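You operate a simulated robot arm through the tools that you are given. There is no shell and no other tool.

The job below is to be done with a simulated robot arm. You get a single attempt, and the scene is never put back.

JOB
Sort the four finished housings by their screws, then reset the counter.
Fine: seated screws go to the green tray, proud or sunk ones to the red tray.

It is judged by the outcome, as a careful person would: the job done as asked, and still so three seconds after it is handed in. It fails if anything else is knocked over, pushed out of place, dropped, spilled or broken.

ROBOT AND FRAMES
A 6-joint arm with a fingered hand, fixed in place. Base frame: the origin is on the floor under the middle of its stand, x ahead of it, y to its left, z up; the work surface is at about z = 74. Readings come in cm, rad, newtons and seconds.
It reaches about 134.6 cm from its shoulder. Its first joint turns from -2.601 to 2.601 rad. Payload 3.5 kg.
The TCP is the grasp point between the finger pads, 2.6 cm short of the fingertips. In the tool frame z runs along the fingers and y along their closing line. The gripper opens to 13.2 cm; its body begins 7.3 cm behind the TCP. The gripper is a hand of 4 fingers: y runs from the thumb to the fingers, the wrist lies at [0, 0, -23.4] in the tool frame, and closing takes about 1.5 s.
Orientation is told as [roll, pitch, yaw] about the base's x, y, z axes, in that order, counted from this pose: with the fingers straight down and closing along the base's y, the tool's x points along the base's -x, its y along +y and its z along -z.

CONTROLS
- The arm moves only by the tool servo_tool. Its argument "series" is a list of rows, each a list of 7 numbers: the finger opening in cm, from 0 to 13.2, then the shift along the base's x, y, z in cm, then the turn, a rotation vector about the base's x, y, z in rad. In form: [[hand, dx, dy, dz, wx, wy, wz], ...]. A call has 1 to 20 rows; each row shifts and turns the commanded pose from where the row before left it. Each row takes 0.2 s and may step no farther than 5 cm and 0.15 rad from the row before; otherwise, or with a gripper value out of range, the whole call is refused. Where a pose cannot be reached the arm comes as near as it can. A force on the tool above 40 N (or 10 N above the force at the start of the call, whichever is more), or a blocked arm, ends the call early, and 0.2 s more pass. The fingers move at their own pace (about 10.8 cm/s each) and stop on an object; they squeeze with about 22 N. The grip force told is the motor's: it shows also when the fingers shut on nothing. Time passes only in rows, and 0.2 s behind the last, so rows that do not move let the fingers close. The reply holds the time, the measured pose of the TCP, the force on the tool along the base axes, the opening and the grip force, in the units named above and with some noise, with the torque about the TCP (base axes, N m) and any sound that the robot's microphone picked up.
- Cameras (640 x 400 px; columns grow to the right, rows downward): "scene" is fixed at [5.08, 49.98, 148.3]; the picture's right is [-0.12, -0.99, 0.00], its down [-0.59, 0.07, -0.80] and it looks along [0.80, -0.10, -0.59] (base axes); focal length 324 px, centre (320, 200). "wrist" rides on the gripper at [6.8, 0.2, -9.7] in the tool frame; the picture's right is [-0.03, 1.00, 0.00], its down [-0.82, -0.02, -0.58] and it looks along [-0.58, -0.01, 0.82] (tool axes); focal length 270 px, centre (320, 200). There is no depth. A picture from a camera that has moved, and an enlarged one, comes with that camera's place and axes in the base frame and with its lens.
- grab_frame(camera): a new picture of that camera. The clock stands still meanwhile.
- move_column(by): slides the trunk up (or, below 0, down) by that many cm; the arm rides with it, the base frame stays. It gives what a move gives, with no picture.
- set_grasp(shape): the hand has 4 fingers and takes this shape, open, in about a second: jaw (thumb against the fingers, like two jaws); tri (thumb and two fingers); tip (a fingertip pinch); poke (one finger out to press); point (the index stretched); flat (the hand flat); cup (the hand cupped); fist (a fist). The gripper value then closes the fingers along that shape, each until it touches; the sizes above hold for jaw. It gives what a move gives, with no picture.
- inspect(camera, box): a new picture of the part [left, top, right, bottom] of that camera's present view, enlarged. The clock stands still meanwhile.
- finish_job(): hands the job in; it is judged then, once.

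Nothing tells you positions but the pictures and the camera data. Unless the task says otherwise, let go and move clear before handing in.

The tools are called by a JSON object that holds its "fn" and its "kwargs". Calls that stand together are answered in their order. servo_tool: Moves the arm, as the interface text tells. Its arguments: {"type":"object","properties":{"series":{"type":"array","items":{"type":"array","items":{"type":"number"}}}},"required":["series"]} The other tools are called the same way: move_column (by) moves the trunk up or down; set_grasp (shape) gives the hand a shape; grab_frame (camera) takes a picture; inspect (camera, box) takes an enlarged picture of a part of a camera's view; finish_job () hands the job in.

At the start:

```text
time: 0.0
ee_pos: [68.82, 11.77, 104.14]
tool_rot: [0.0, 0.0, -0.001]
force: [0.5, 0.1, -0.1]
wrist_torque: [-0.02, 0.01, -0.03]
gripper_width: 13.17
finger_force: 0.1
shape: jaw
trunk travel left (down, up): [-94.1, 2.9]
```

scene: 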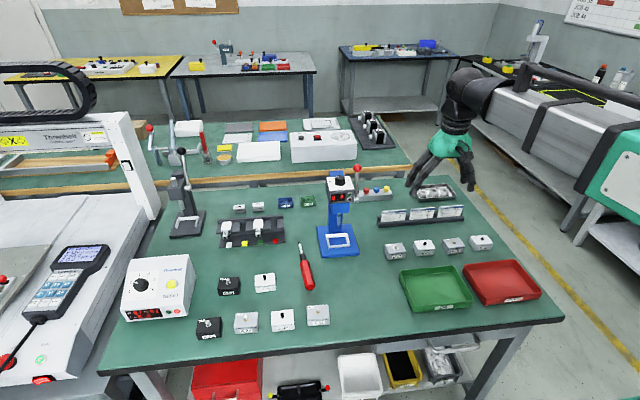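
wrist: 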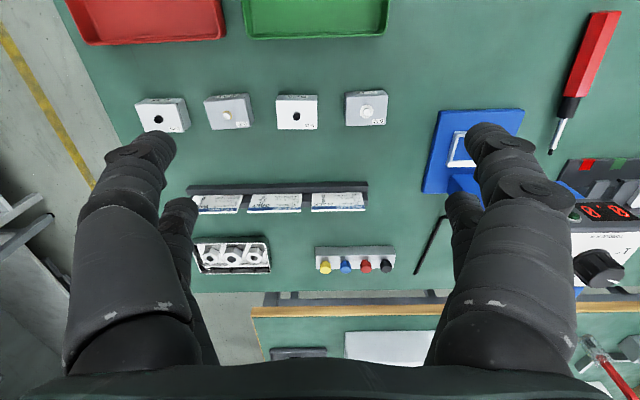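

I see a bench with a row of four housings near the trays on the right, other housings to the left, and a white counter box with a yellow button at left. I will look closer at everything before moving.

{"fn": "inspect", "kwargs": {"camera": "scene", "box": [370, 220, 550, 320]}}

{"fn": "inspect", "kwargs": {"camera": "scene", "box": [110, 240, 350, 350]}}

{"fn": "inspect", "kwargs": {"camera": "wrist", "box": [120, 70, 400, 220]}}

{"fn": "inspect", "kwargs": {"camera": "scene", "box": [200, 150, 490, 270]}}

```text
3.56 times, centred on (460, 270) of scene
camera zoom: at [5.08, 49.98, 148.3], right [-0.12, -0.99, 0.0], down [-0.59, 0.07, -0.8], along [0.8, -0.1, -0.59], focal length 1152 px, centre (-178, -49)
```

zoom: 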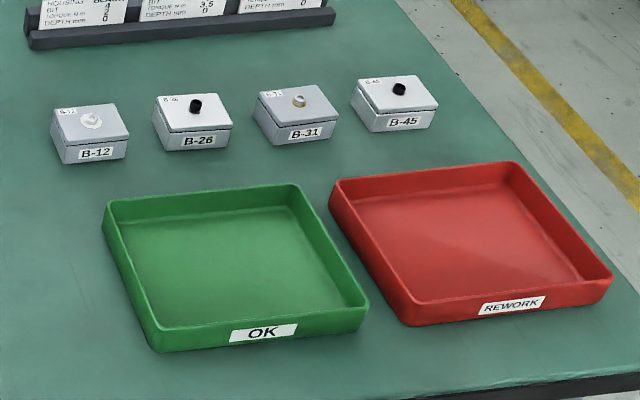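

```text
2.67 times, centred on (230, 295) of scene
camera zoom: at [5.08, 49.98, 148.3], right [-0.12, -0.99, 0.0], down [-0.59, 0.07, -0.8], along [0.8, -0.1, -0.59], focal length 864 px, centre (560, -53)
```

zoom: 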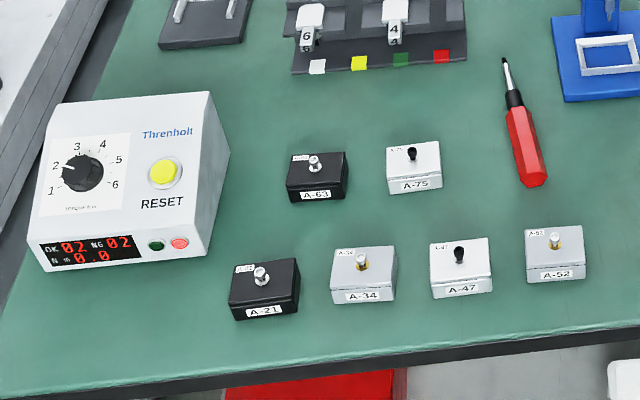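

```text
2.29 times, centred on (260, 145) of wrist
camera zoom: at [61.97, 11.93, 114.0], right [0.03, 1.0, 0.0], down [0.82, -0.02, 0.58], along [0.58, -0.01, -0.82], focal length 618 px, centre (457, 326)
```

zoom: 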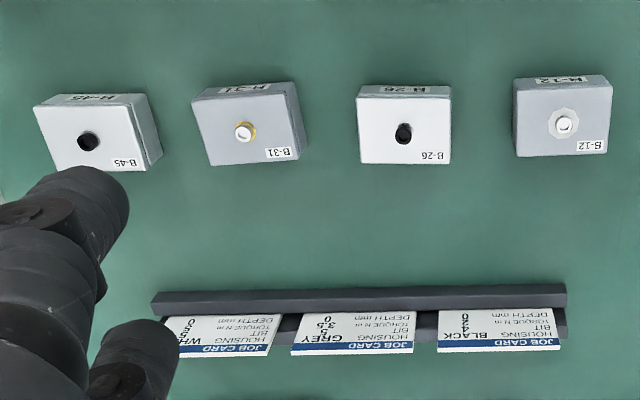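

```text
2.21 times, centred on (345, 210) of scene
camera zoom: at [5.08, 49.98, 148.3], right [-0.12, -0.99, 0.0], down [-0.59, 0.07, -0.8], along [0.8, -0.1, -0.59], focal length 715 px, centre (265, 178)
```

zoom: 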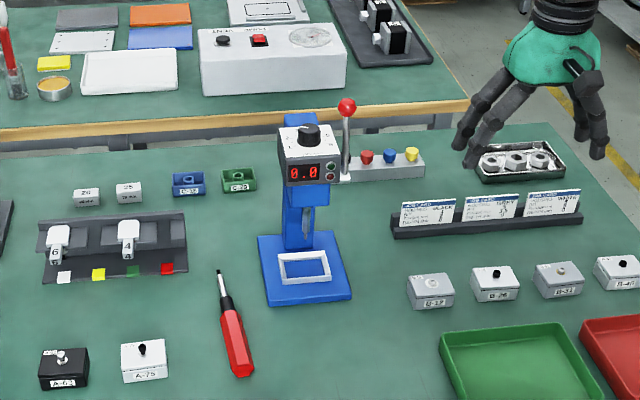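

The four B-numbered housings by the trays look like the finished ones. I'll read the job cards and the screws more closely, since the target depth may be on the cards.

{"fn": "inspect", "kwargs": {"camera": "scene", "box": [372, 198, 472, 234]}}

{"fn": "inspect", "kwargs": {"camera": "scene", "box": [380, 230, 440, 270]}}

{"fn": "inspect", "kwargs": {"camera": "scene", "box": [438, 230, 498, 270]}}

{"fn": "inspect", "kwargs": {"camera": "wrist", "box": [180, 180, 380, 280]}}

{"fn": "inspect", "kwargs": {"camera": "wrist", "box": [260, 80, 400, 140]}}

{"fn": "inspect", "kwargs": {"camera": "wrist", "box": [125, 80, 265, 140]}}

{"fn": "inspect", "kwargs": {"camera": "scene", "box": [115, 245, 205, 325]}}

```text
6.40 times, centred on (422, 216) of scene
camera zoom: at [5.08, 49.98, 148.3], right [-0.12, -0.99, 0.0], down [-0.59, 0.07, -0.8], along [0.8, -0.1, -0.59], focal length 2074 px, centre (-333, 98)
```

zoom: 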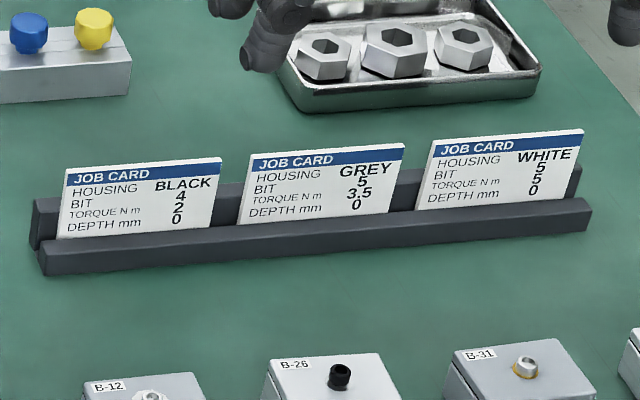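

```text
10.00 times, centred on (410, 250) of scene
camera zoom: at [5.08, 49.98, 148.3], right [-0.12, -0.99, 0.0], down [-0.59, 0.07, -0.8], along [0.8, -0.1, -0.59], focal length 3240 px, centre (-580, -300)
```

zoom: 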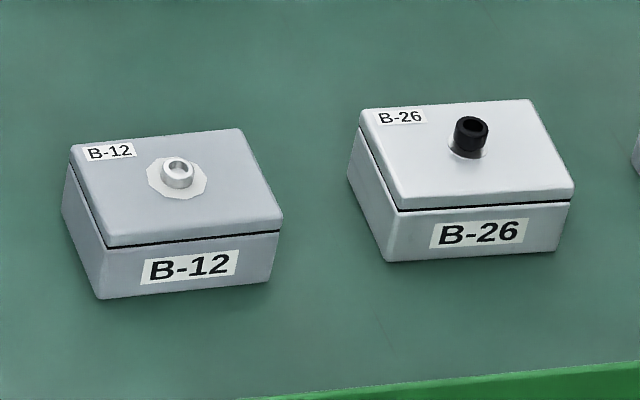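

```text
10.00 times, centred on (468, 250) of scene
camera zoom: at [5.08, 49.98, 148.3], right [-0.12, -0.99, 0.0], down [-0.59, 0.07, -0.8], along [0.8, -0.1, -0.59], focal length 3240 px, centre (-1160, -300)
```

zoom: 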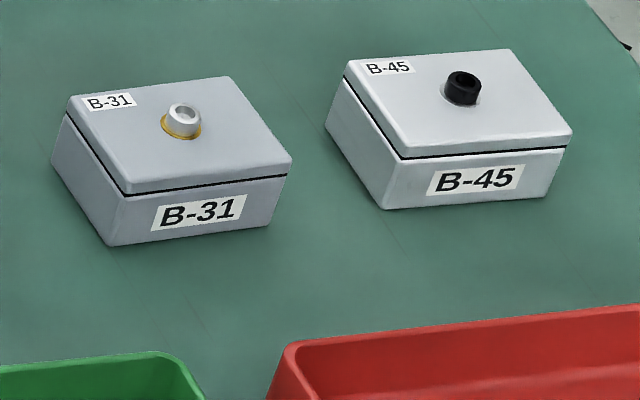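

```text
3.20 times, centred on (280, 230) of wrist
camera zoom: at [61.97, 11.93, 114.0], right [0.03, 1.0, 0.0], down [0.82, -0.02, 0.58], along [0.58, -0.01, -0.82], focal length 865 px, centre (448, 104)
```

zoom: 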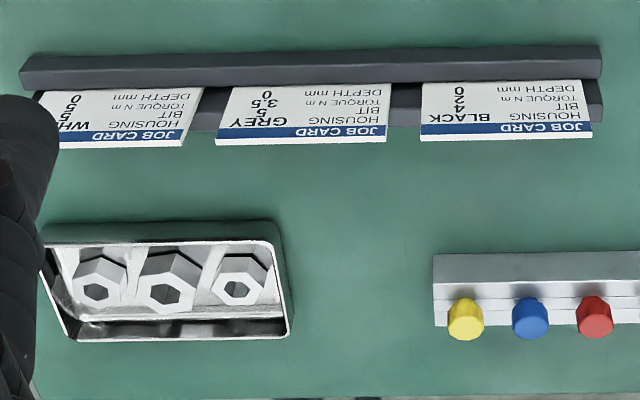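

```text
4.57 times, centred on (330, 110) of wrist
camera zoom: at [61.97, 11.93, 114.0], right [0.03, 1.0, 0.0], down [0.82, -0.02, 0.58], along [0.58, -0.01, -0.82], focal length 1236 px, centre (274, 611)
```

zoom: 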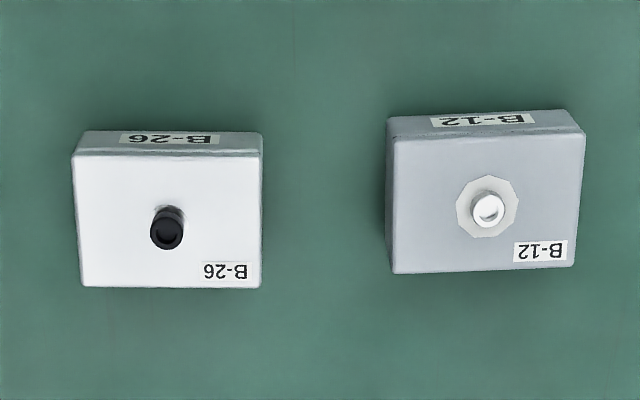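

```text
4.57 times, centred on (195, 110) of wrist
camera zoom: at [61.97, 11.93, 114.0], right [0.03, 1.0, 0.0], down [0.82, -0.02, 0.58], along [0.58, -0.01, -0.82], focal length 1236 px, centre (891, 611)
```

zoom: 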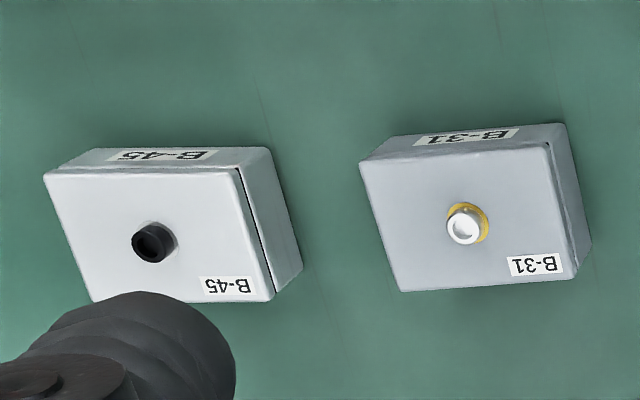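

```text
5.00 times, centred on (160, 285) of scene
camera zoom: at [5.08, 49.98, 148.3], right [-0.12, -0.99, 0.0], down [-0.59, 0.07, -0.8], along [0.8, -0.1, -0.59], focal length 1620 px, centre (1120, -225)
```

zoom: 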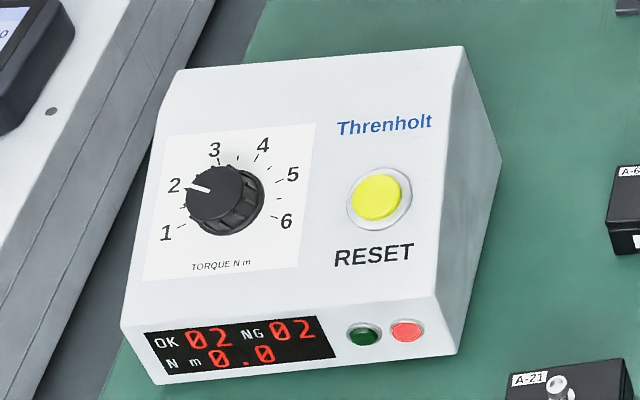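

The B housings (B-12, B-26, B-31, B-45) sit at about x≈73, y≈18, 9, 0, -9; the green tray is near (58, 11) and the red near (58, -8). All job cards call for depth 0. I'll move in for close-up views of the screws.

{"fn": "servo_tool", "kwargs": {"series": [[13.2, -0.7, 0.4, -4, 0, 0, 0], [13.2, -0.7, 0.4, -4, 0, 0, 0], [13.2, -0.7, 0.4, -4, 0, 0, 0], [13.2, -0.7, 0.5, -4, 0, 0, 0], [13.2, 0, 0, 0, 0, 0, 0]]}}

{"fn": "grab_frame", "kwargs": {"camera": "wrist"}}

{"fn": "inspect", "kwargs": {"camera": "wrist", "box": [240, 150, 400, 250]}}

```text
time: 1.2
ee_pos: [66.87, 12.99, 104.21]
tool_rot: [0.0, 0.0, 0.001]
force: [0.2, -0.4, -0.4]
wrist_torque: [0.01, 0.04, 0.02]
gripper_width: 13.19
finger_force: 0.1
shape: jaw
out of reach, approached as far as the arm can: row 1, 2, 3, 4
trunk travel left (down, up): [-94.1, 2.9]
```

```text
taken
camera wrist: at [59.98, 13.18, 114.0], right [0.03, 1.0, 0.0], down [0.82, -0.02, 0.58], along [0.58, -0.01, -0.82], focal length 270 px, centre (320, 200)
```

wrist: 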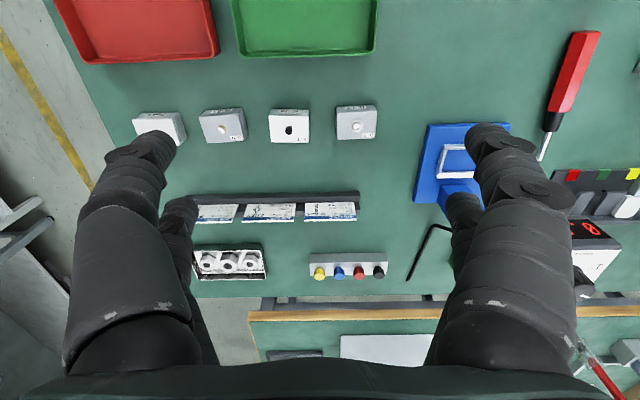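

```text
4.00 times, centred on (320, 200) of wrist
camera zoom: at [59.98, 13.18, 114.0], right [0.03, 1.0, 0.0], down [0.82, -0.02, 0.58], along [0.58, -0.01, -0.82], focal length 1081 px, centre (320, 200)
```

zoom: 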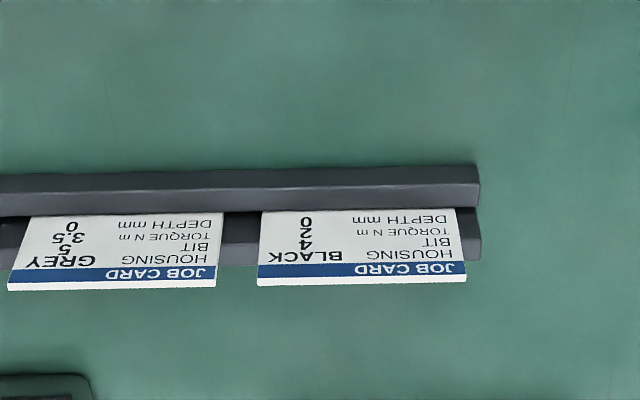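

The arm can't reach lower from this trunk height, so I'll lower the trunk; the hand at (67, 13, 104) has free room beneath it.

{"fn": "move_column", "kwargs": {"by": -10}}

{"fn": "grab_frame", "kwargs": {"camera": "scene"}}

{"fn": "grab_frame", "kwargs": {"camera": "wrist"}}

```text
time: 2.5
ee_pos: [66.73, 13.08, 94.26]
tool_rot: [0.0, 0.001, 0.0]
force: [0.3, 0.4, -0.4]
wrist_torque: [-0.03, -0.01, 0.02]
gripper_width: 13.17
finger_force: 0.0
shape: jaw
trunk travel left (down, up): [-84.1, 12.9]
```

```text
taken
```

scene: 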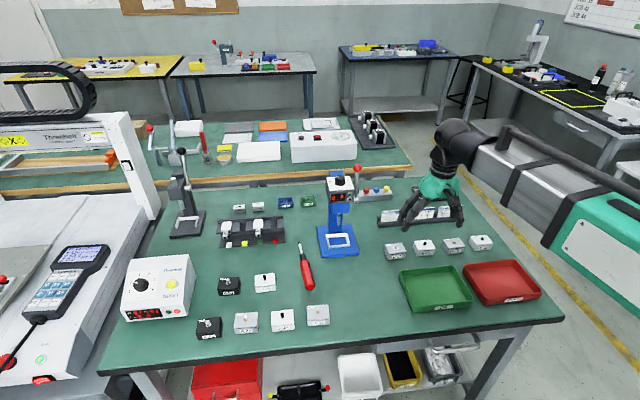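

```text
taken
camera wrist: at [59.98, 13.17, 104.0], right [0.03, 1.0, 0.0], down [0.82, -0.02, 0.58], along [0.58, -0.01, -0.82], focal length 270 px, centre (320, 200)
```

wrist: 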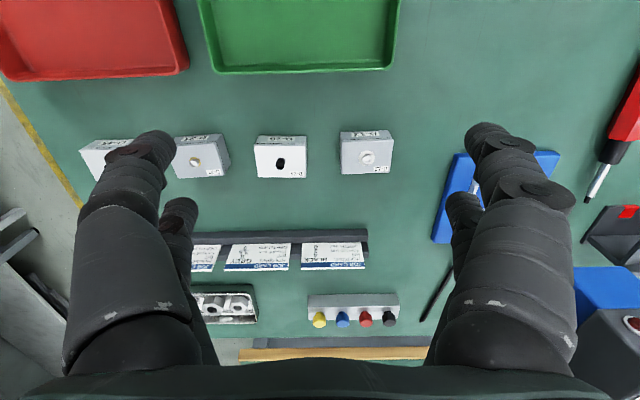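

The trunk works for height. I'll lower a further 6 cm (fingertips to about z≈85.6) and look at the screws.

{"fn": "move_column", "kwargs": {"by": -6}}

{"fn": "grab_frame", "kwargs": {"camera": "wrist"}}

{"fn": "inspect", "kwargs": {"camera": "wrist", "box": [220, 110, 420, 235]}}

```text
time: 3.5
ee_pos: [66.66, 13.01, 88.2]
tool_rot: [0.002, 0.001, 0.0]
force: [0.3, 1.0, 0.1]
wrist_torque: [-0.03, 0.04, -0.01]
gripper_width: 13.19
finger_force: 0.2
shape: jaw
trunk travel left (down, up): [-78.1, 18.9]
```

```text
taken
camera wrist: at [59.98, 13.17, 98.0], right [0.03, 1.0, 0.0], down [0.82, -0.02, 0.58], along [0.58, -0.01, -0.82], focal length 270 px, centre (320, 200)
```

wrist: 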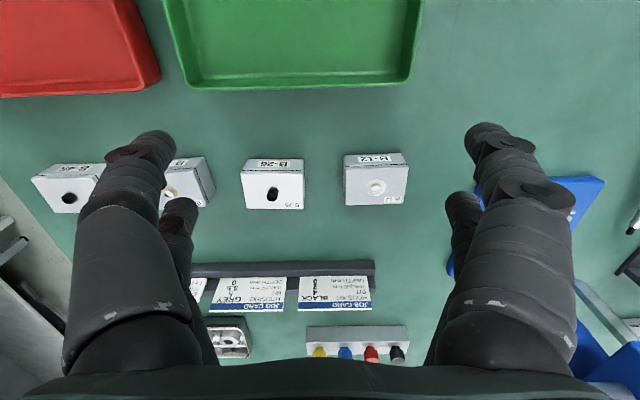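

```text
3.20 times, centred on (320, 172) of wrist
camera zoom: at [59.98, 13.17, 98.0], right [0.03, 1.0, 0.0], down [0.82, -0.02, 0.58], along [0.58, -0.01, -0.82], focal length 865 px, centre (320, 288)
```

zoom: 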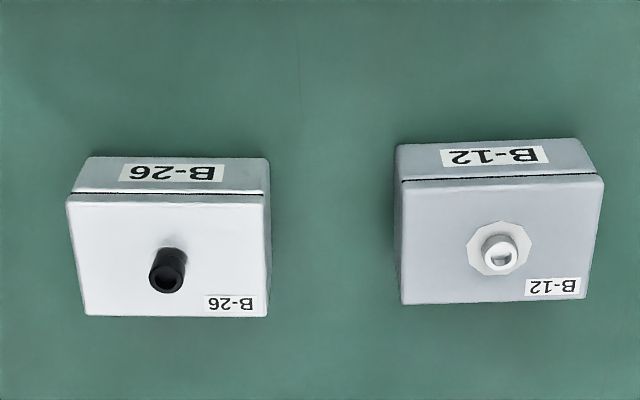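

I'll zoom tightly on each screw; the enlarged pictures seem to keep real detail.

{"fn": "inspect", "kwargs": {"camera": "wrist", "box": [255, 180, 295, 205]}}

{"fn": "inspect", "kwargs": {"camera": "wrist", "box": [355, 175, 395, 200]}}

{"fn": "inspect", "kwargs": {"camera": "scene", "box": [388, 238, 408, 254]}}

{"fn": "inspect", "kwargs": {"camera": "scene", "box": [414, 234, 434, 250]}}

{"fn": "inspect", "kwargs": {"camera": "scene", "box": [444, 234, 464, 250]}}

{"fn": "inspect", "kwargs": {"camera": "scene", "box": [472, 230, 492, 246]}}

```text
16.00 times, centred on (275, 192) of wrist
camera zoom: at [59.98, 13.17, 98.0], right [0.03, 1.0, 0.0], down [0.82, -0.02, 0.58], along [0.58, -0.01, -0.82], focal length 4325 px, centre (1040, 320)
```

zoom: 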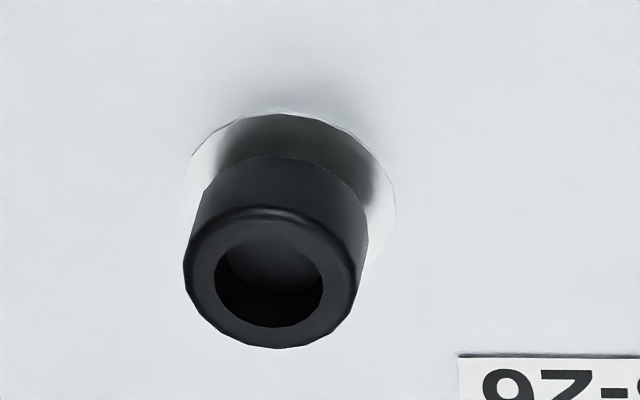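

```text
16.00 times, centred on (375, 188) of wrist
camera zoom: at [59.98, 13.17, 98.0], right [0.03, 1.0, 0.0], down [0.82, -0.02, 0.58], along [0.58, -0.01, -0.82], focal length 4325 px, centre (-560, 400)
```

zoom: 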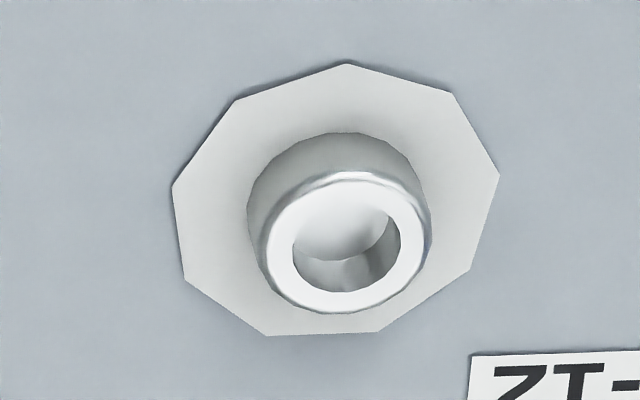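

```text
16.00 times, centred on (398, 246) of scene
camera zoom: at [5.08, 49.98, 148.3], right [-0.12, -0.99, 0.0], down [-0.59, 0.07, -0.8], along [0.8, -0.1, -0.59], focal length 5184 px, centre (-928, -536)
```

zoom: 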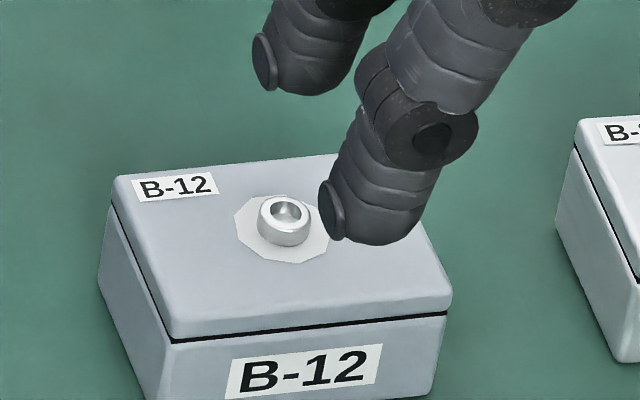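

```text
16.00 times, centred on (424, 242) of scene
camera zoom: at [5.08, 49.98, 148.3], right [-0.12, -0.99, 0.0], down [-0.59, 0.07, -0.8], along [0.8, -0.1, -0.59], focal length 5184 px, centre (-1344, -472)
```

zoom: 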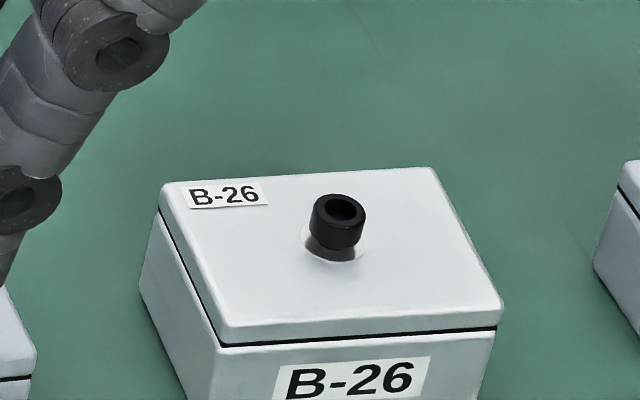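

```text
16.00 times, centred on (454, 242) of scene
camera zoom: at [5.08, 49.98, 148.3], right [-0.12, -0.99, 0.0], down [-0.59, 0.07, -0.8], along [0.8, -0.1, -0.59], focal length 5184 px, centre (-1824, -472)
```

zoom: 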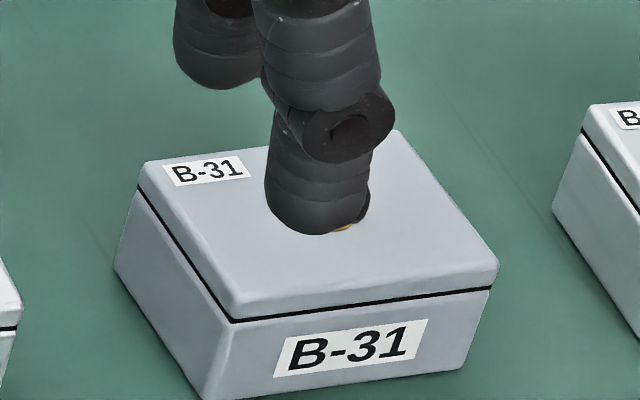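

```text
16.00 times, centred on (482, 238) of scene
camera zoom: at [5.08, 49.98, 148.3], right [-0.12, -0.99, 0.0], down [-0.59, 0.07, -0.8], along [0.8, -0.1, -0.59], focal length 5184 px, centre (-2272, -408)
```

zoom: 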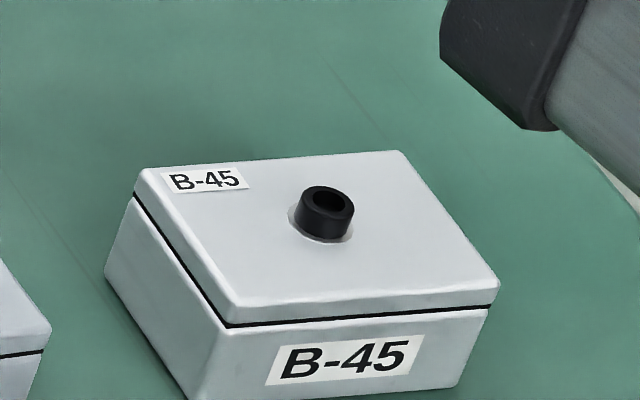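

B-26's head clearly stands off its seat (proud), and B-45's seems down on its seat. B-12 has a pale ring around its head, and B-31 is hidden by a finger. I'll shift the hand to look at B-31 and B-45.

{"fn": "servo_tool", "kwargs": {"series": [[13.2, 0, -4.5, 0, 0, 0, 0], [13.2, 0, -4.5, 0, 0, 0, 0], [13.2, 0, -4.5, 0, 0, 0, 0], [13.2, 0, -4, 0, 0, 0, 0], [13.2, 0, 0, 0, 0, 0, 0]]}}

{"fn": "grab_frame", "kwargs": {"camera": "wrist"}}

{"fn": "inspect", "kwargs": {"camera": "scene", "box": [444, 234, 464, 250]}}

{"fn": "inspect", "kwargs": {"camera": "scene", "box": [388, 238, 408, 254]}}

```text
time: 4.7
ee_pos: [66.71, -4.49, 88.29]
tool_rot: [0.0, 0.001, -0.001]
force: [0.5, 0.3, -0.6]
wrist_torque: [-0.03, -0.03, 0.01]
gripper_width: 13.19
finger_force: 0.1
shape: jaw
trunk travel left (down, up): [-78.1, 18.9]
```

```text
taken
camera wrist: at [60.02, -4.36, 98.0], right [0.02, 1.0, 0.0], down [0.82, -0.02, 0.58], along [0.58, -0.01, -0.82], focal length 270 px, centre (320, 200)
```

wrist: 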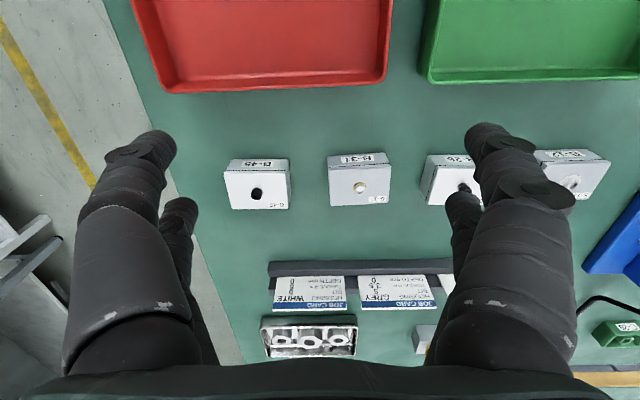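

```text
16.00 times, centred on (454, 242) of scene
camera zoom: at [5.08, 49.98, 148.3], right [-0.12, -0.99, 0.0], down [-0.59, 0.07, -0.8], along [0.8, -0.1, -0.59], focal length 5184 px, centre (-1824, -472)
```

zoom: 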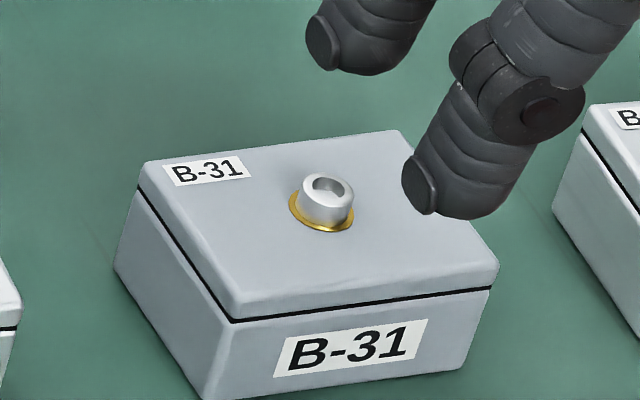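

```text
16.00 times, centred on (398, 246) of scene
camera zoom: at [5.08, 49.98, 148.3], right [-0.12, -0.99, 0.0], down [-0.59, 0.07, -0.8], along [0.8, -0.1, -0.59], focal length 5184 px, centre (-928, -536)
```

zoom: 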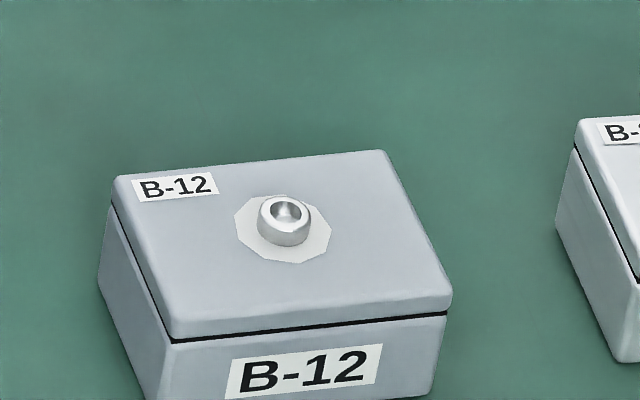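

{"fn": "inspect", "kwargs": {"camera": "wrist", "box": [237, 181, 277, 206]}}

{"fn": "inspect", "kwargs": {"camera": "wrist", "box": [340, 176, 380, 201]}}

{"fn": "inspect", "kwargs": {"camera": "scene", "box": [414, 234, 434, 250]}}

{"fn": "inspect", "kwargs": {"camera": "scene", "box": [195, 305, 335, 345]}}

{"fn": "inspect", "kwargs": {"camera": "scene", "box": [213, 265, 283, 300]}}

```text
16.00 times, centred on (257, 194) of wrist
camera zoom: at [60.02, -4.36, 98.0], right [0.02, 1.0, 0.0], down [0.82, -0.02, 0.58], along [0.58, -0.01, -0.82], focal length 4325 px, centre (1328, 304)
```

zoom: 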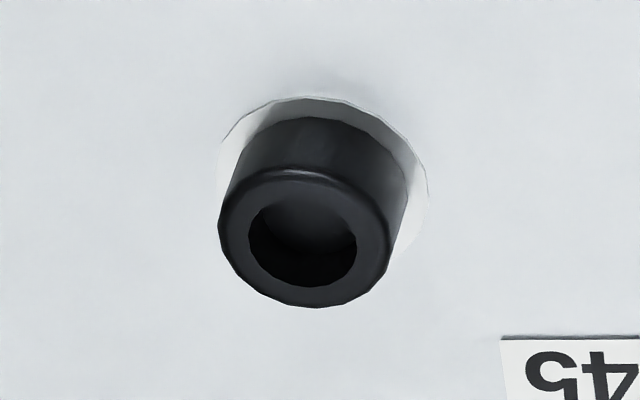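

```text
16.00 times, centred on (360, 188) of wrist
camera zoom: at [60.02, -4.36, 98.0], right [0.02, 1.0, 0.0], down [0.82, -0.02, 0.58], along [0.58, -0.01, -0.82], focal length 4325 px, centre (-320, 384)
```

zoom: 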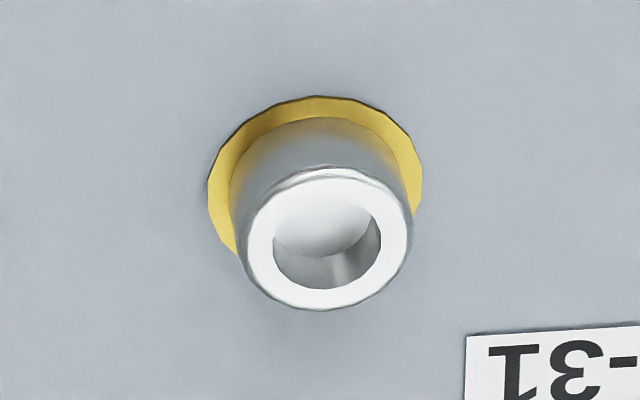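

```text
16.00 times, centred on (424, 242) of scene
camera zoom: at [5.08, 49.98, 148.3], right [-0.12, -0.99, 0.0], down [-0.59, 0.07, -0.8], along [0.8, -0.1, -0.59], focal length 5184 px, centre (-1344, -472)
```

zoom: 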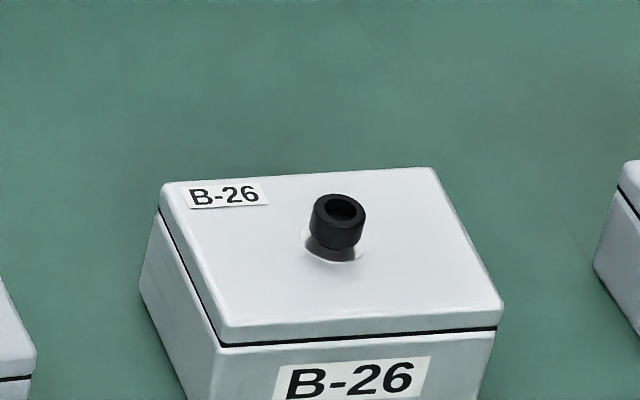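

```text
4.57 times, centred on (265, 325) of scene
camera zoom: at [5.08, 49.98, 148.3], right [-0.12, -0.99, 0.0], down [-0.59, 0.07, -0.8], along [0.8, -0.1, -0.59], focal length 1481 px, centre (571, -371)
```

zoom: 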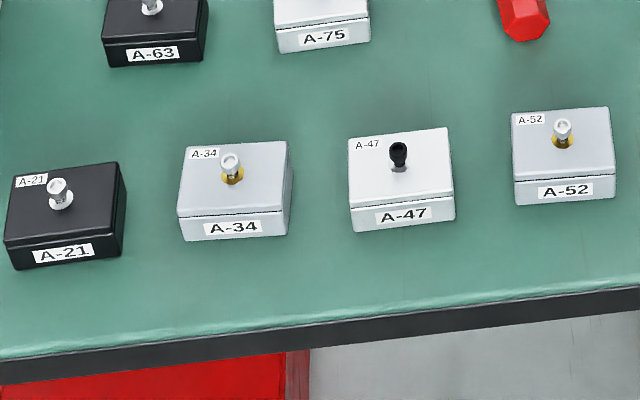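

```text
9.14 times, centred on (248, 282) of scene
camera zoom: at [5.08, 49.98, 148.3], right [-0.12, -0.99, 0.0], down [-0.59, 0.07, -0.8], along [0.8, -0.1, -0.59], focal length 2962 px, centre (978, -554)
```

zoom: 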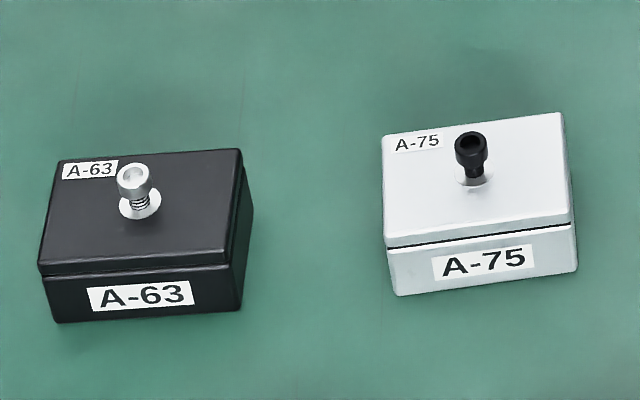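

Reading the screws: B-26 is proud (gap under the head). B-12 is sunk (head lower, crushed ring around it). B-31 and B-45 sit flat on their seats, which agrees with the counter's OK 02 / NG 02. So B-31 and B-45 go to green, B-12 and B-26 to red. Next I turn the hand 90° to grip the long faces and hover over B-45 at about (73.7, -10.4).

{"fn": "servo_tool", "kwargs": {"series": [[13.2, 0.636, -0.536, 0, 0, 0, 0.1428], [13.2, 0.636, -0.536, 0, 0, 0, 0.1428], [13.2, 0.636, -0.536, 0, 0, 0, 0.1428], [13.2, 0.636, -0.536, 0, 0, 0, 0.1428], [13.2, 0.636, -0.536, 0, 0, 0, 0.1428], [13.2, 0.636, -0.536, 0, 0, 0, 0.1428], [13.2, 0.636, -0.536, 0, 0, 0, 0.1428], [13.2, 0.636, -0.536, 0, 0, 0, 0.1428], [13.2, 0.636, -0.536, 0, 0, 0, 0.1428], [13.2, 0.636, -0.536, 0, 0, 0, 0.1428], [13.2, 0.636, -0.536, 0, 0, 0, 0.1428], [8, 0, 0, 0, 0, 0, 0], [8, 0, 0, 0, 0, 0, 0], [8, 0, 0, 0, 0, 0, 0]]}}

{"fn": "grab_frame", "kwargs": {"camera": "wrist"}}

{"fn": "grab_frame", "kwargs": {"camera": "scene"}}

```text
time: 7.7
ee_pos: [72.94, -8.34, 88.18]
tool_rot: [-0.001, 0.004, 1.319]
force: [-0.3, 0.4, 0.0]
wrist_torque: [0.01, 0.0, -0.01]
gripper_width: 8.05
finger_force: 0.1
shape: jaw
out of reach, approached as far as the arm can: row 10, 11
trunk travel left (down, up): [-78.1, 18.9]
```

```text
taken
camera wrist: at [71.07, -14.85, 98.03], right [-0.96, 0.27, 0.0], down [0.22, 0.79, 0.57], along [0.16, 0.55, -0.82], focal length 270 px, centre (320, 200)
```

wrist: 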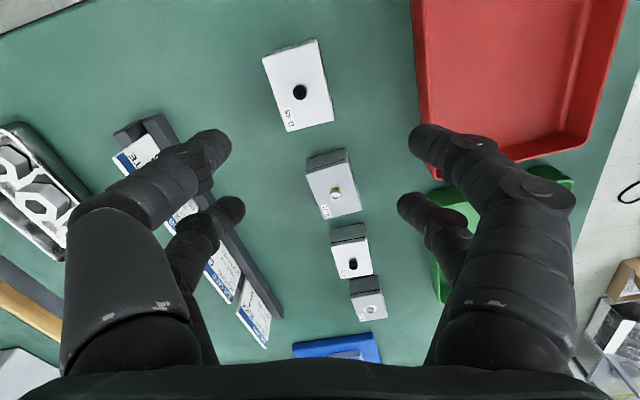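

```text
taken
```

scene: 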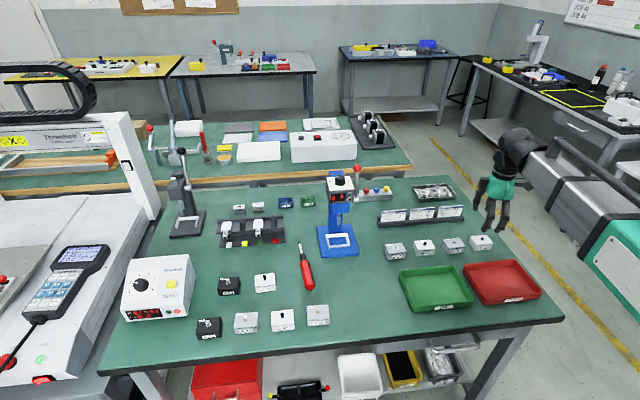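

The wrist stops at about +1.32 rad of yaw, short of 90°. I'll try turning the other way at this height, which is clear of everything.

{"fn": "servo_tool", "kwargs": {"series": [[8, 0, 0, 0, 0, 0, -0.1445], [8, 0, 0, 0, 0, 0, -0.1445], [8, 0, 0, 0, 0, 0, -0.1445], [8, 0, 0, 0, 0, 0, -0.1445], [8, 0, 0, 0, 0, 0, -0.1445], [8, 0, 0, 0, 0, 0, -0.1445], [8, 0, 0, 0, 0, 0, -0.1445], [8, 0, 0, 0, 0, 0, -0.1445], [8, 0, 0, 0, 0, 0, -0.1445], [8, 0, 0, 0, 0, 0, -0.1445], [8, 0, 0, 0, 0, 0, -0.1445], [8, 0, 0, 0, 0, 0, -0.1445], [8, 0, 0, 0, 0, 0, -0.1445], [8, 0, 0, 0, 0, 0, -0.1445], [8, 0, 0, 0, 0, 0, -0.1445], [8, 0, 0, 0, 0, 0, -0.1445], [8, 0, 0, 0, 0, 0, -0.1445], [8, 0, 0, 0, 0, 0, -0.1445], [8, 0, 0, 0, 0, 0, -0.1445], [8, 0, 0, 0, 0, 0, -0.1445]]}}

{"fn": "grab_frame", "kwargs": {"camera": "wrist"}}

{"fn": "grab_frame", "kwargs": {"camera": "scene"}}

```text
time: 11.9
ee_pos: [72.9, -8.21, 88.23]
tool_rot: [0.001, 0.007, -1.574]
force: [0.6, 0.1, -0.7]
wrist_torque: [0.01, -0.03, 0.0]
gripper_width: 8.01
finger_force: 0.1
shape: jaw
trunk travel left (down, up): [-78.1, 18.9]
```

```text
taken
camera wrist: at [73.15, -1.52, 98.03], right [1.0, -0.03, 0.0], down [-0.02, -0.82, 0.57], along [-0.02, -0.57, -0.82], focal length 270 px, centre (320, 200)
```

wrist: 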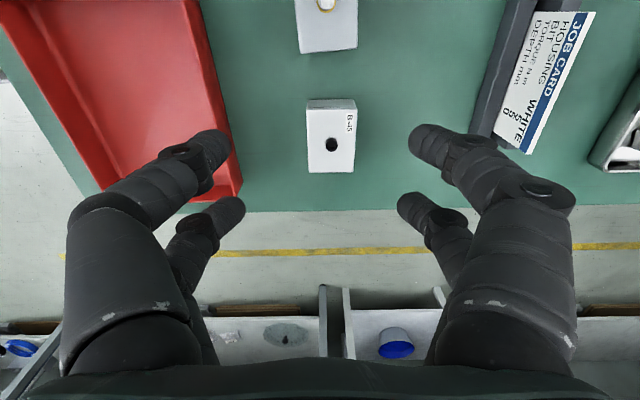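

```text
taken
```

scene: 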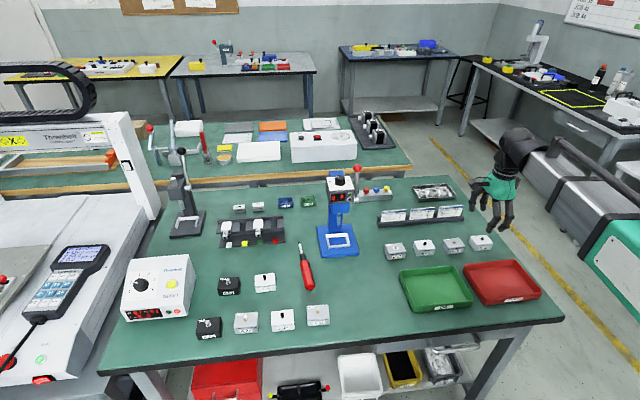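

Yaw -1.57 works. B-45 measures about 3.9 × 5.4 cm, centred at (73.7, -10.3). I'll raise the arm and drop the trunk by the same amount so the arm itself has downward travel.

{"fn": "servo_tool", "kwargs": {"series": [[8, 0.2, -0.5, 4, 0, 0, 0], [8, 0.2, -0.5, 4, 0, 0, 0], [8, 0.2, -0.5, 4, 0, 0, 0], [8, 0.2, -0.55, 4, 0, 0, 0], [8, 0, 0, 2, 0, 0, 0], [8, 0, 0, 0, 0, 0, 0]]}}

{"fn": "move_column", "kwargs": {"by": -18}}

{"fn": "grab_frame", "kwargs": {"camera": "wrist"}}

{"fn": "grab_frame", "kwargs": {"camera": "scene"}}

```text
time: 13.3
ee_pos: [73.28, -9.32, 88.29]
tool_rot: [0.0, 0.002, -1.571]
force: [-0.1, 0.6, 0.0]
wrist_torque: [-0.01, 0.03, 0.01]
gripper_width: 8.04
finger_force: 0.1
shape: jaw
out of reach, approached as far as the arm can: row 1, 2, 3, 4, 5
trunk travel left (down, up): [-78.1, 18.9]
```

```text
time: 14.6
ee_pos: [73.28, -9.3, 76.61]
tool_rot: [0.002, 0.003, -1.57]
force: [1.8, 0.3, 46.2]
wrist_torque: [-0.23, 0.11, -0.03]
gripper_width: 7.8
finger_force: 0.0
shape: jaw
trunk travel left (down, up): [-66.1, 30.9]
stopped: the force on the tool passed its limit at 118 N (the readings are from after the stop); the commanded pose is now the measured one
```

```text
taken
camera wrist: at [73.37, -2.52, 86.29], right [1.0, -0.02, 0.0], down [-0.02, -0.82, 0.57], along [-0.01, -0.57, -0.82], focal length 270 px, centre (320, 200)
```

wrist: 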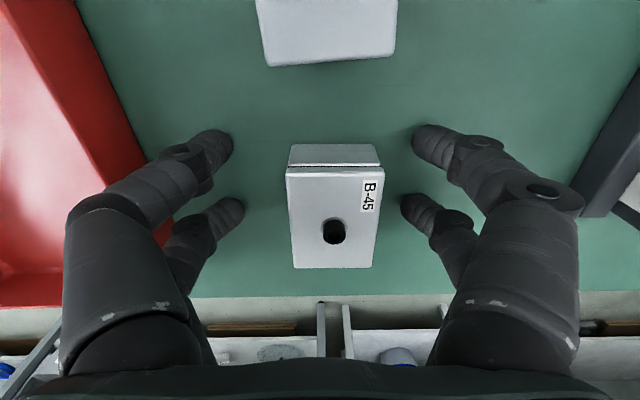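

```text
taken
```

scene: 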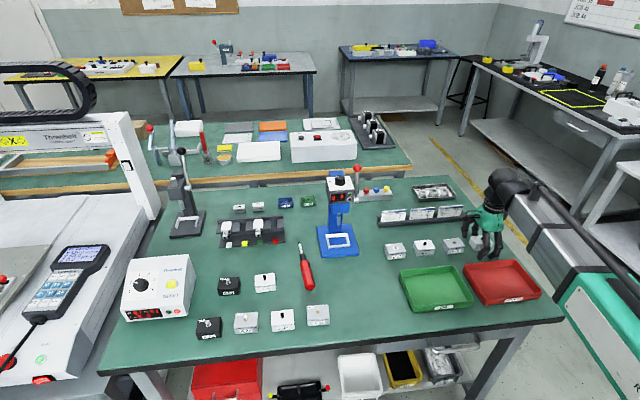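

The fingertips touched the table: the arm turns out to have no vertical travel, so only the trunk sets height. From now on I'll move one step at a time. The fingers straddle B-45 with no contact visible, so first I lift off the table by 0.8 cm.

{"fn": "move_column", "kwargs": {"by": 0.8}}

```text
time: 15.2
ee_pos: [73.35, -9.26, 76.95]
tool_rot: [0.0, 0.003, -1.571]
force: [0.6, 0.3, -0.6]
wrist_torque: [-0.05, 0.01, -0.03]
gripper_width: 8.02
finger_force: 0.1
shape: jaw
trunk travel left (down, up): [-66.9, 30.1]
```

Free of the table now (force ≈ 0). I'll check that the housings and the fingers around B-45 are undisturbed.

{"fn": "inspect", "kwargs": {"camera": "scene", "box": [380, 190, 540, 290]}}

{"fn": "grab_frame", "kwargs": {"camera": "wrist"}}

```text
4.00 times, centred on (460, 240) of scene
camera zoom: at [5.08, 49.98, 148.3], right [-0.12, -0.99, 0.0], down [-0.59, 0.07, -0.8], along [0.8, -0.1, -0.59], focal length 1296 px, centre (-240, 40)
```

zoom: 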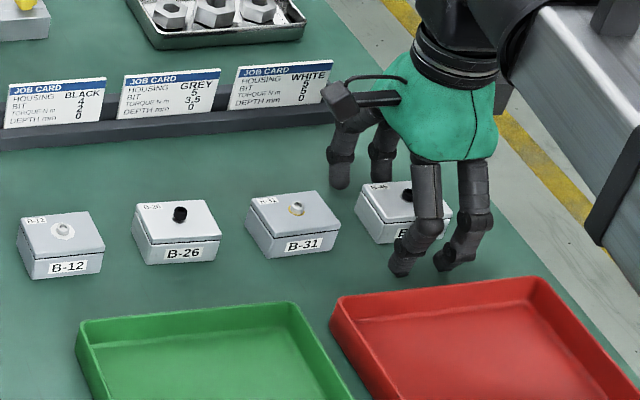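

```text
taken
camera wrist: at [73.58, -2.55, 86.78], right [1.0, -0.03, 0.0], down [-0.02, -0.82, 0.57], along [-0.01, -0.57, -0.82], focal length 270 px, centre (320, 200)
```

wrist: 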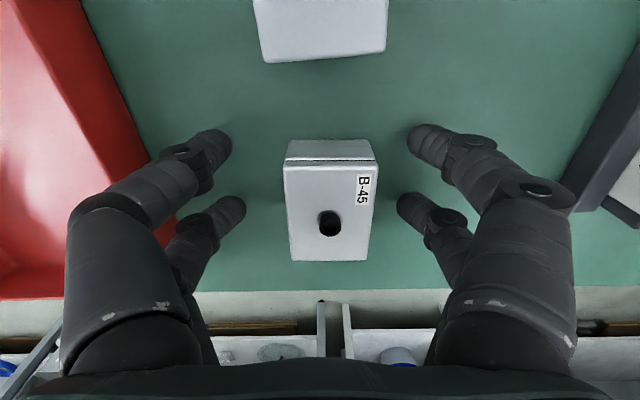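

All four housings are undisturbed. I'll centre on B-45 (+0.35 in x, -1.2 in y) and close the fingers on it.

{"fn": "servo_tool", "kwargs": {"series": [[8, 0.1, -0.4, 0, 0, 0, 0], [8, 0.15, -0.4, 0, 0, 0, 0], [8, 0.1, -0.4, 0, 0, 0, 0], [8, 0, 0, 0, 0, 0, 0]]}}

{"fn": "grab_frame", "kwargs": {"camera": "wrist"}}

```text
time: 16.2
ee_pos: [73.74, -10.52, 77.05]
tool_rot: [-0.001, 0.004, -1.572]
force: [0.3, 0.1, -1.4]
wrist_torque: [-0.01, -0.03, 0.02]
gripper_width: 8.01
finger_force: 0.1
shape: jaw
trunk travel left (down, up): [-66.9, 30.1]
```

```text
taken
camera wrist: at [73.97, -3.76, 86.82], right [1.0, -0.03, 0.0], down [-0.02, -0.82, 0.57], along [-0.01, -0.57, -0.82], focal length 270 px, centre (320, 200)
```

wrist: 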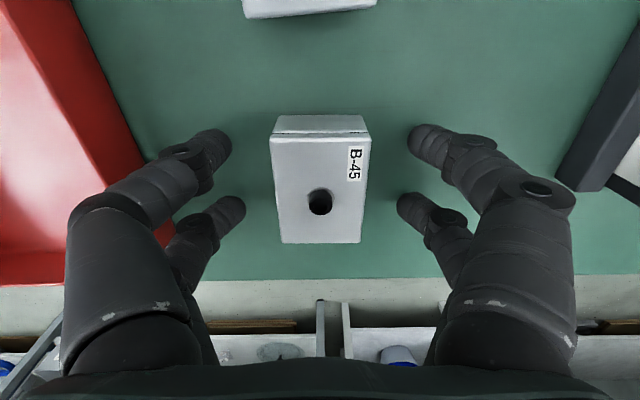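

Well centred. Closing now.

{"fn": "servo_tool", "kwargs": {"series": [[6, 0, 0, 0, 0, 0, 0], [5, 0, 0, 0, 0, 0, 0], [4, 0, 0, 0, 0, 0, 0], [3, 0, 0, 0, 0, 0, 0], [2, 0, 0, 0, 0, 0, 0], [2, 0, 0, 0, 0, 0, 0], [2, 0, 0, 0, 0, 0, 0], [2, 0, 0, 0, 0, 0, 0]]}}

{"fn": "grab_frame", "kwargs": {"camera": "wrist"}}

{"fn": "inspect", "kwargs": {"camera": "scene", "box": [430, 200, 530, 270]}}

```text
time: 18.0
ee_pos: [73.84, -10.51, 77.05]
tool_rot: [0.001, 0.004, -1.571]
force: [-0.4, 0.4, -0.1]
wrist_torque: [-0.02, 0.01, 0.02]
gripper_width: 3.32
finger_force: 21.9
shape: jaw
trunk travel left (down, up): [-66.9, 30.1]
```

```text
taken
camera wrist: at [73.97, -3.75, 86.82], right [1.0, -0.03, 0.0], down [-0.02, -0.82, 0.57], along [-0.01, -0.57, -0.82], focal length 270 px, centre (320, 200)
```

wrist: 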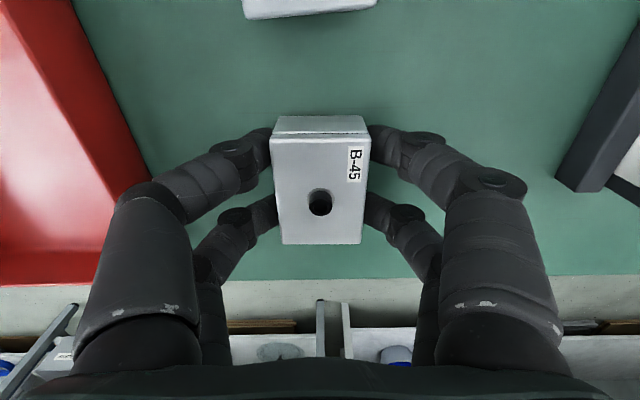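

```text
5.71 times, centred on (480, 235) of scene
camera zoom: at [5.08, 49.98, 148.3], right [-0.12, -0.99, 0.0], down [-0.59, 0.07, -0.8], along [0.8, -0.1, -0.59], focal length 1851 px, centre (-594, 0)
```

zoom: 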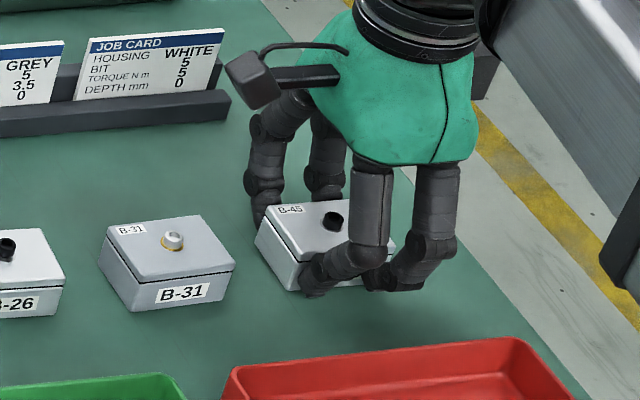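

Gripped with 22 N. I'll lift 1.5 cm first and check that it holds.

{"fn": "move_column", "kwargs": {"by": 1.5}}

{"fn": "grab_frame", "kwargs": {"camera": "wrist"}}

{"fn": "inspect", "kwargs": {"camera": "scene", "box": [430, 200, 530, 270]}}

```text
time: 18.6
ee_pos: [73.83, -10.59, 78.65]
tool_rot: [0.001, 0.002, -1.572]
force: [1.1, 0.8, 0.0]
wrist_torque: [0.0, -0.01, 0.0]
gripper_width: 3.28
finger_force: 22.1
shape: jaw
trunk travel left (down, up): [-68.4, 28.6]
```

```text
taken
camera wrist: at [73.98, -3.75, 88.32], right [1.0, -0.03, 0.0], down [-0.02, -0.82, 0.57], along [-0.01, -0.57, -0.82], focal length 270 px, centre (320, 200)
```

wrist: 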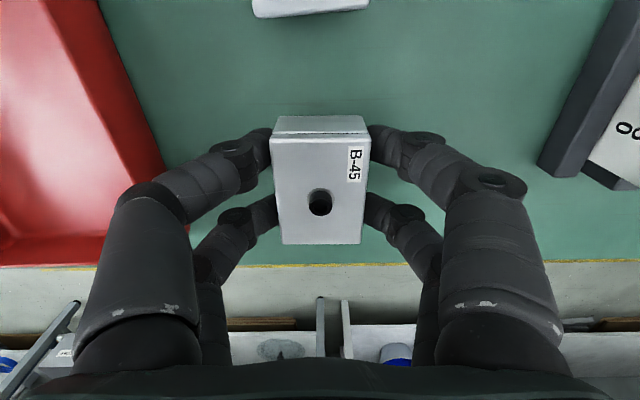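

```text
5.71 times, centred on (480, 235) of scene
camera zoom: at [5.08, 49.98, 148.3], right [-0.12, -0.99, 0.0], down [-0.59, 0.07, -0.8], along [0.8, -0.1, -0.59], focal length 1851 px, centre (-594, 0)
```

zoom: 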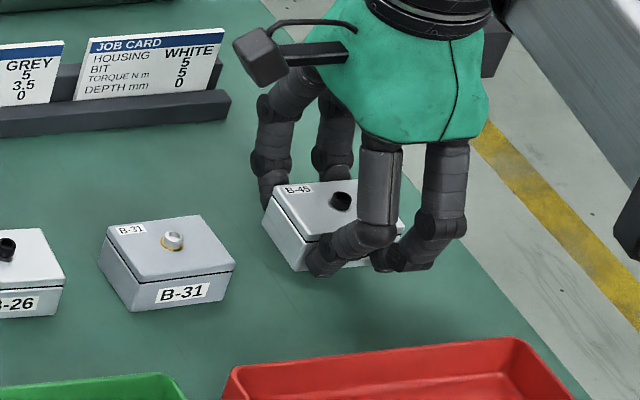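

It holds firmly. Lifting 10 cm for the transfer to the green tray.

{"fn": "move_column", "kwargs": {"by": 10}}

```text
time: 19.9
ee_pos: [73.74, -10.46, 88.43]
tool_rot: [-0.001, 0.002, -1.571]
force: [-0.3, -0.1, -1.3]
wrist_torque: [0.03, 0.0, 0.03]
gripper_width: 3.32
finger_force: 21.6
shape: jaw
trunk travel left (down, up): [-78.4, 18.6]
```

Moving over the green tray to about (58.5, 15).

{"fn": "servo_tool", "kwargs": {"series": [[2, -1.524, 2.546, 0, 0, 0, 0], [2, -1.524, 2.546, 0, 0, 0, 0], [2, -1.524, 2.546, 0, 0, 0, 0], [2, -1.524, 2.546, 0, 0, 0, 0], [2, -1.524, 2.546, 0, 0, 0, 0], [2, -1.524, 2.546, 0, 0, 0, 0], [2, -1.524, 2.546, 0, 0, 0, 0], [2, -1.524, 2.546, 0, 0, 0, 0], [2, -1.524, 2.546, 0, 0, 0, 0], [2, -1.524, 2.546, 0, 0, 0, 0], [2, 0, 0, 0, 0, 0, 0]]}}

{"fn": "grab_frame", "kwargs": {"camera": "wrist"}}

{"fn": "grab_frame", "kwargs": {"camera": "scene"}}

```text
time: 22.4
ee_pos: [58.47, 15.05, 88.56]
tool_rot: [0.0, 0.004, -1.571]
force: [-0.3, 0.1, -0.8]
wrist_torque: [0.0, -0.01, 0.02]
gripper_width: 3.3
finger_force: 22.0
shape: jaw
trunk travel left (down, up): [-78.4, 18.6]
```

```text
taken
camera wrist: at [58.66, 21.8, 98.32], right [1.0, -0.03, 0.0], down [-0.02, -0.82, 0.57], along [-0.01, -0.57, -0.82], focal length 270 px, centre (320, 200)
```

wrist: 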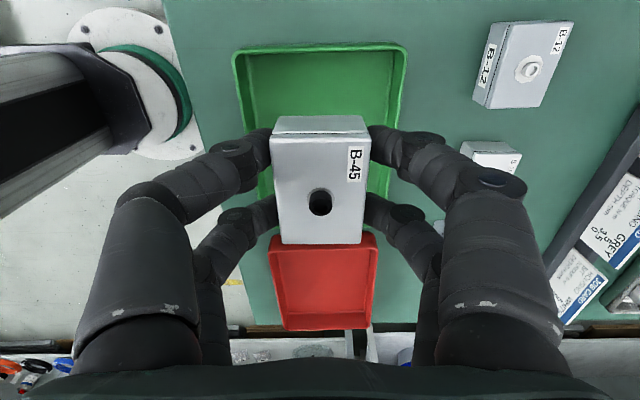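

```text
taken
```

scene: 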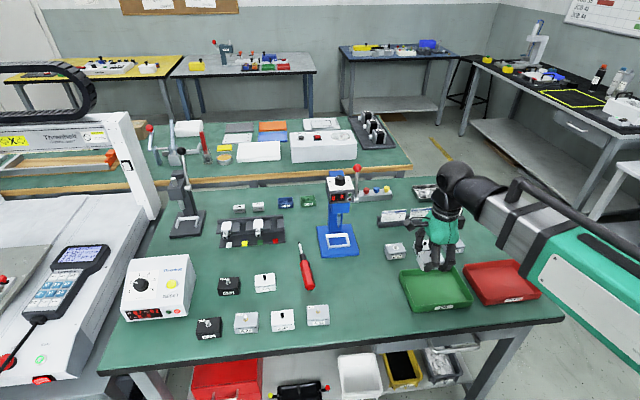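

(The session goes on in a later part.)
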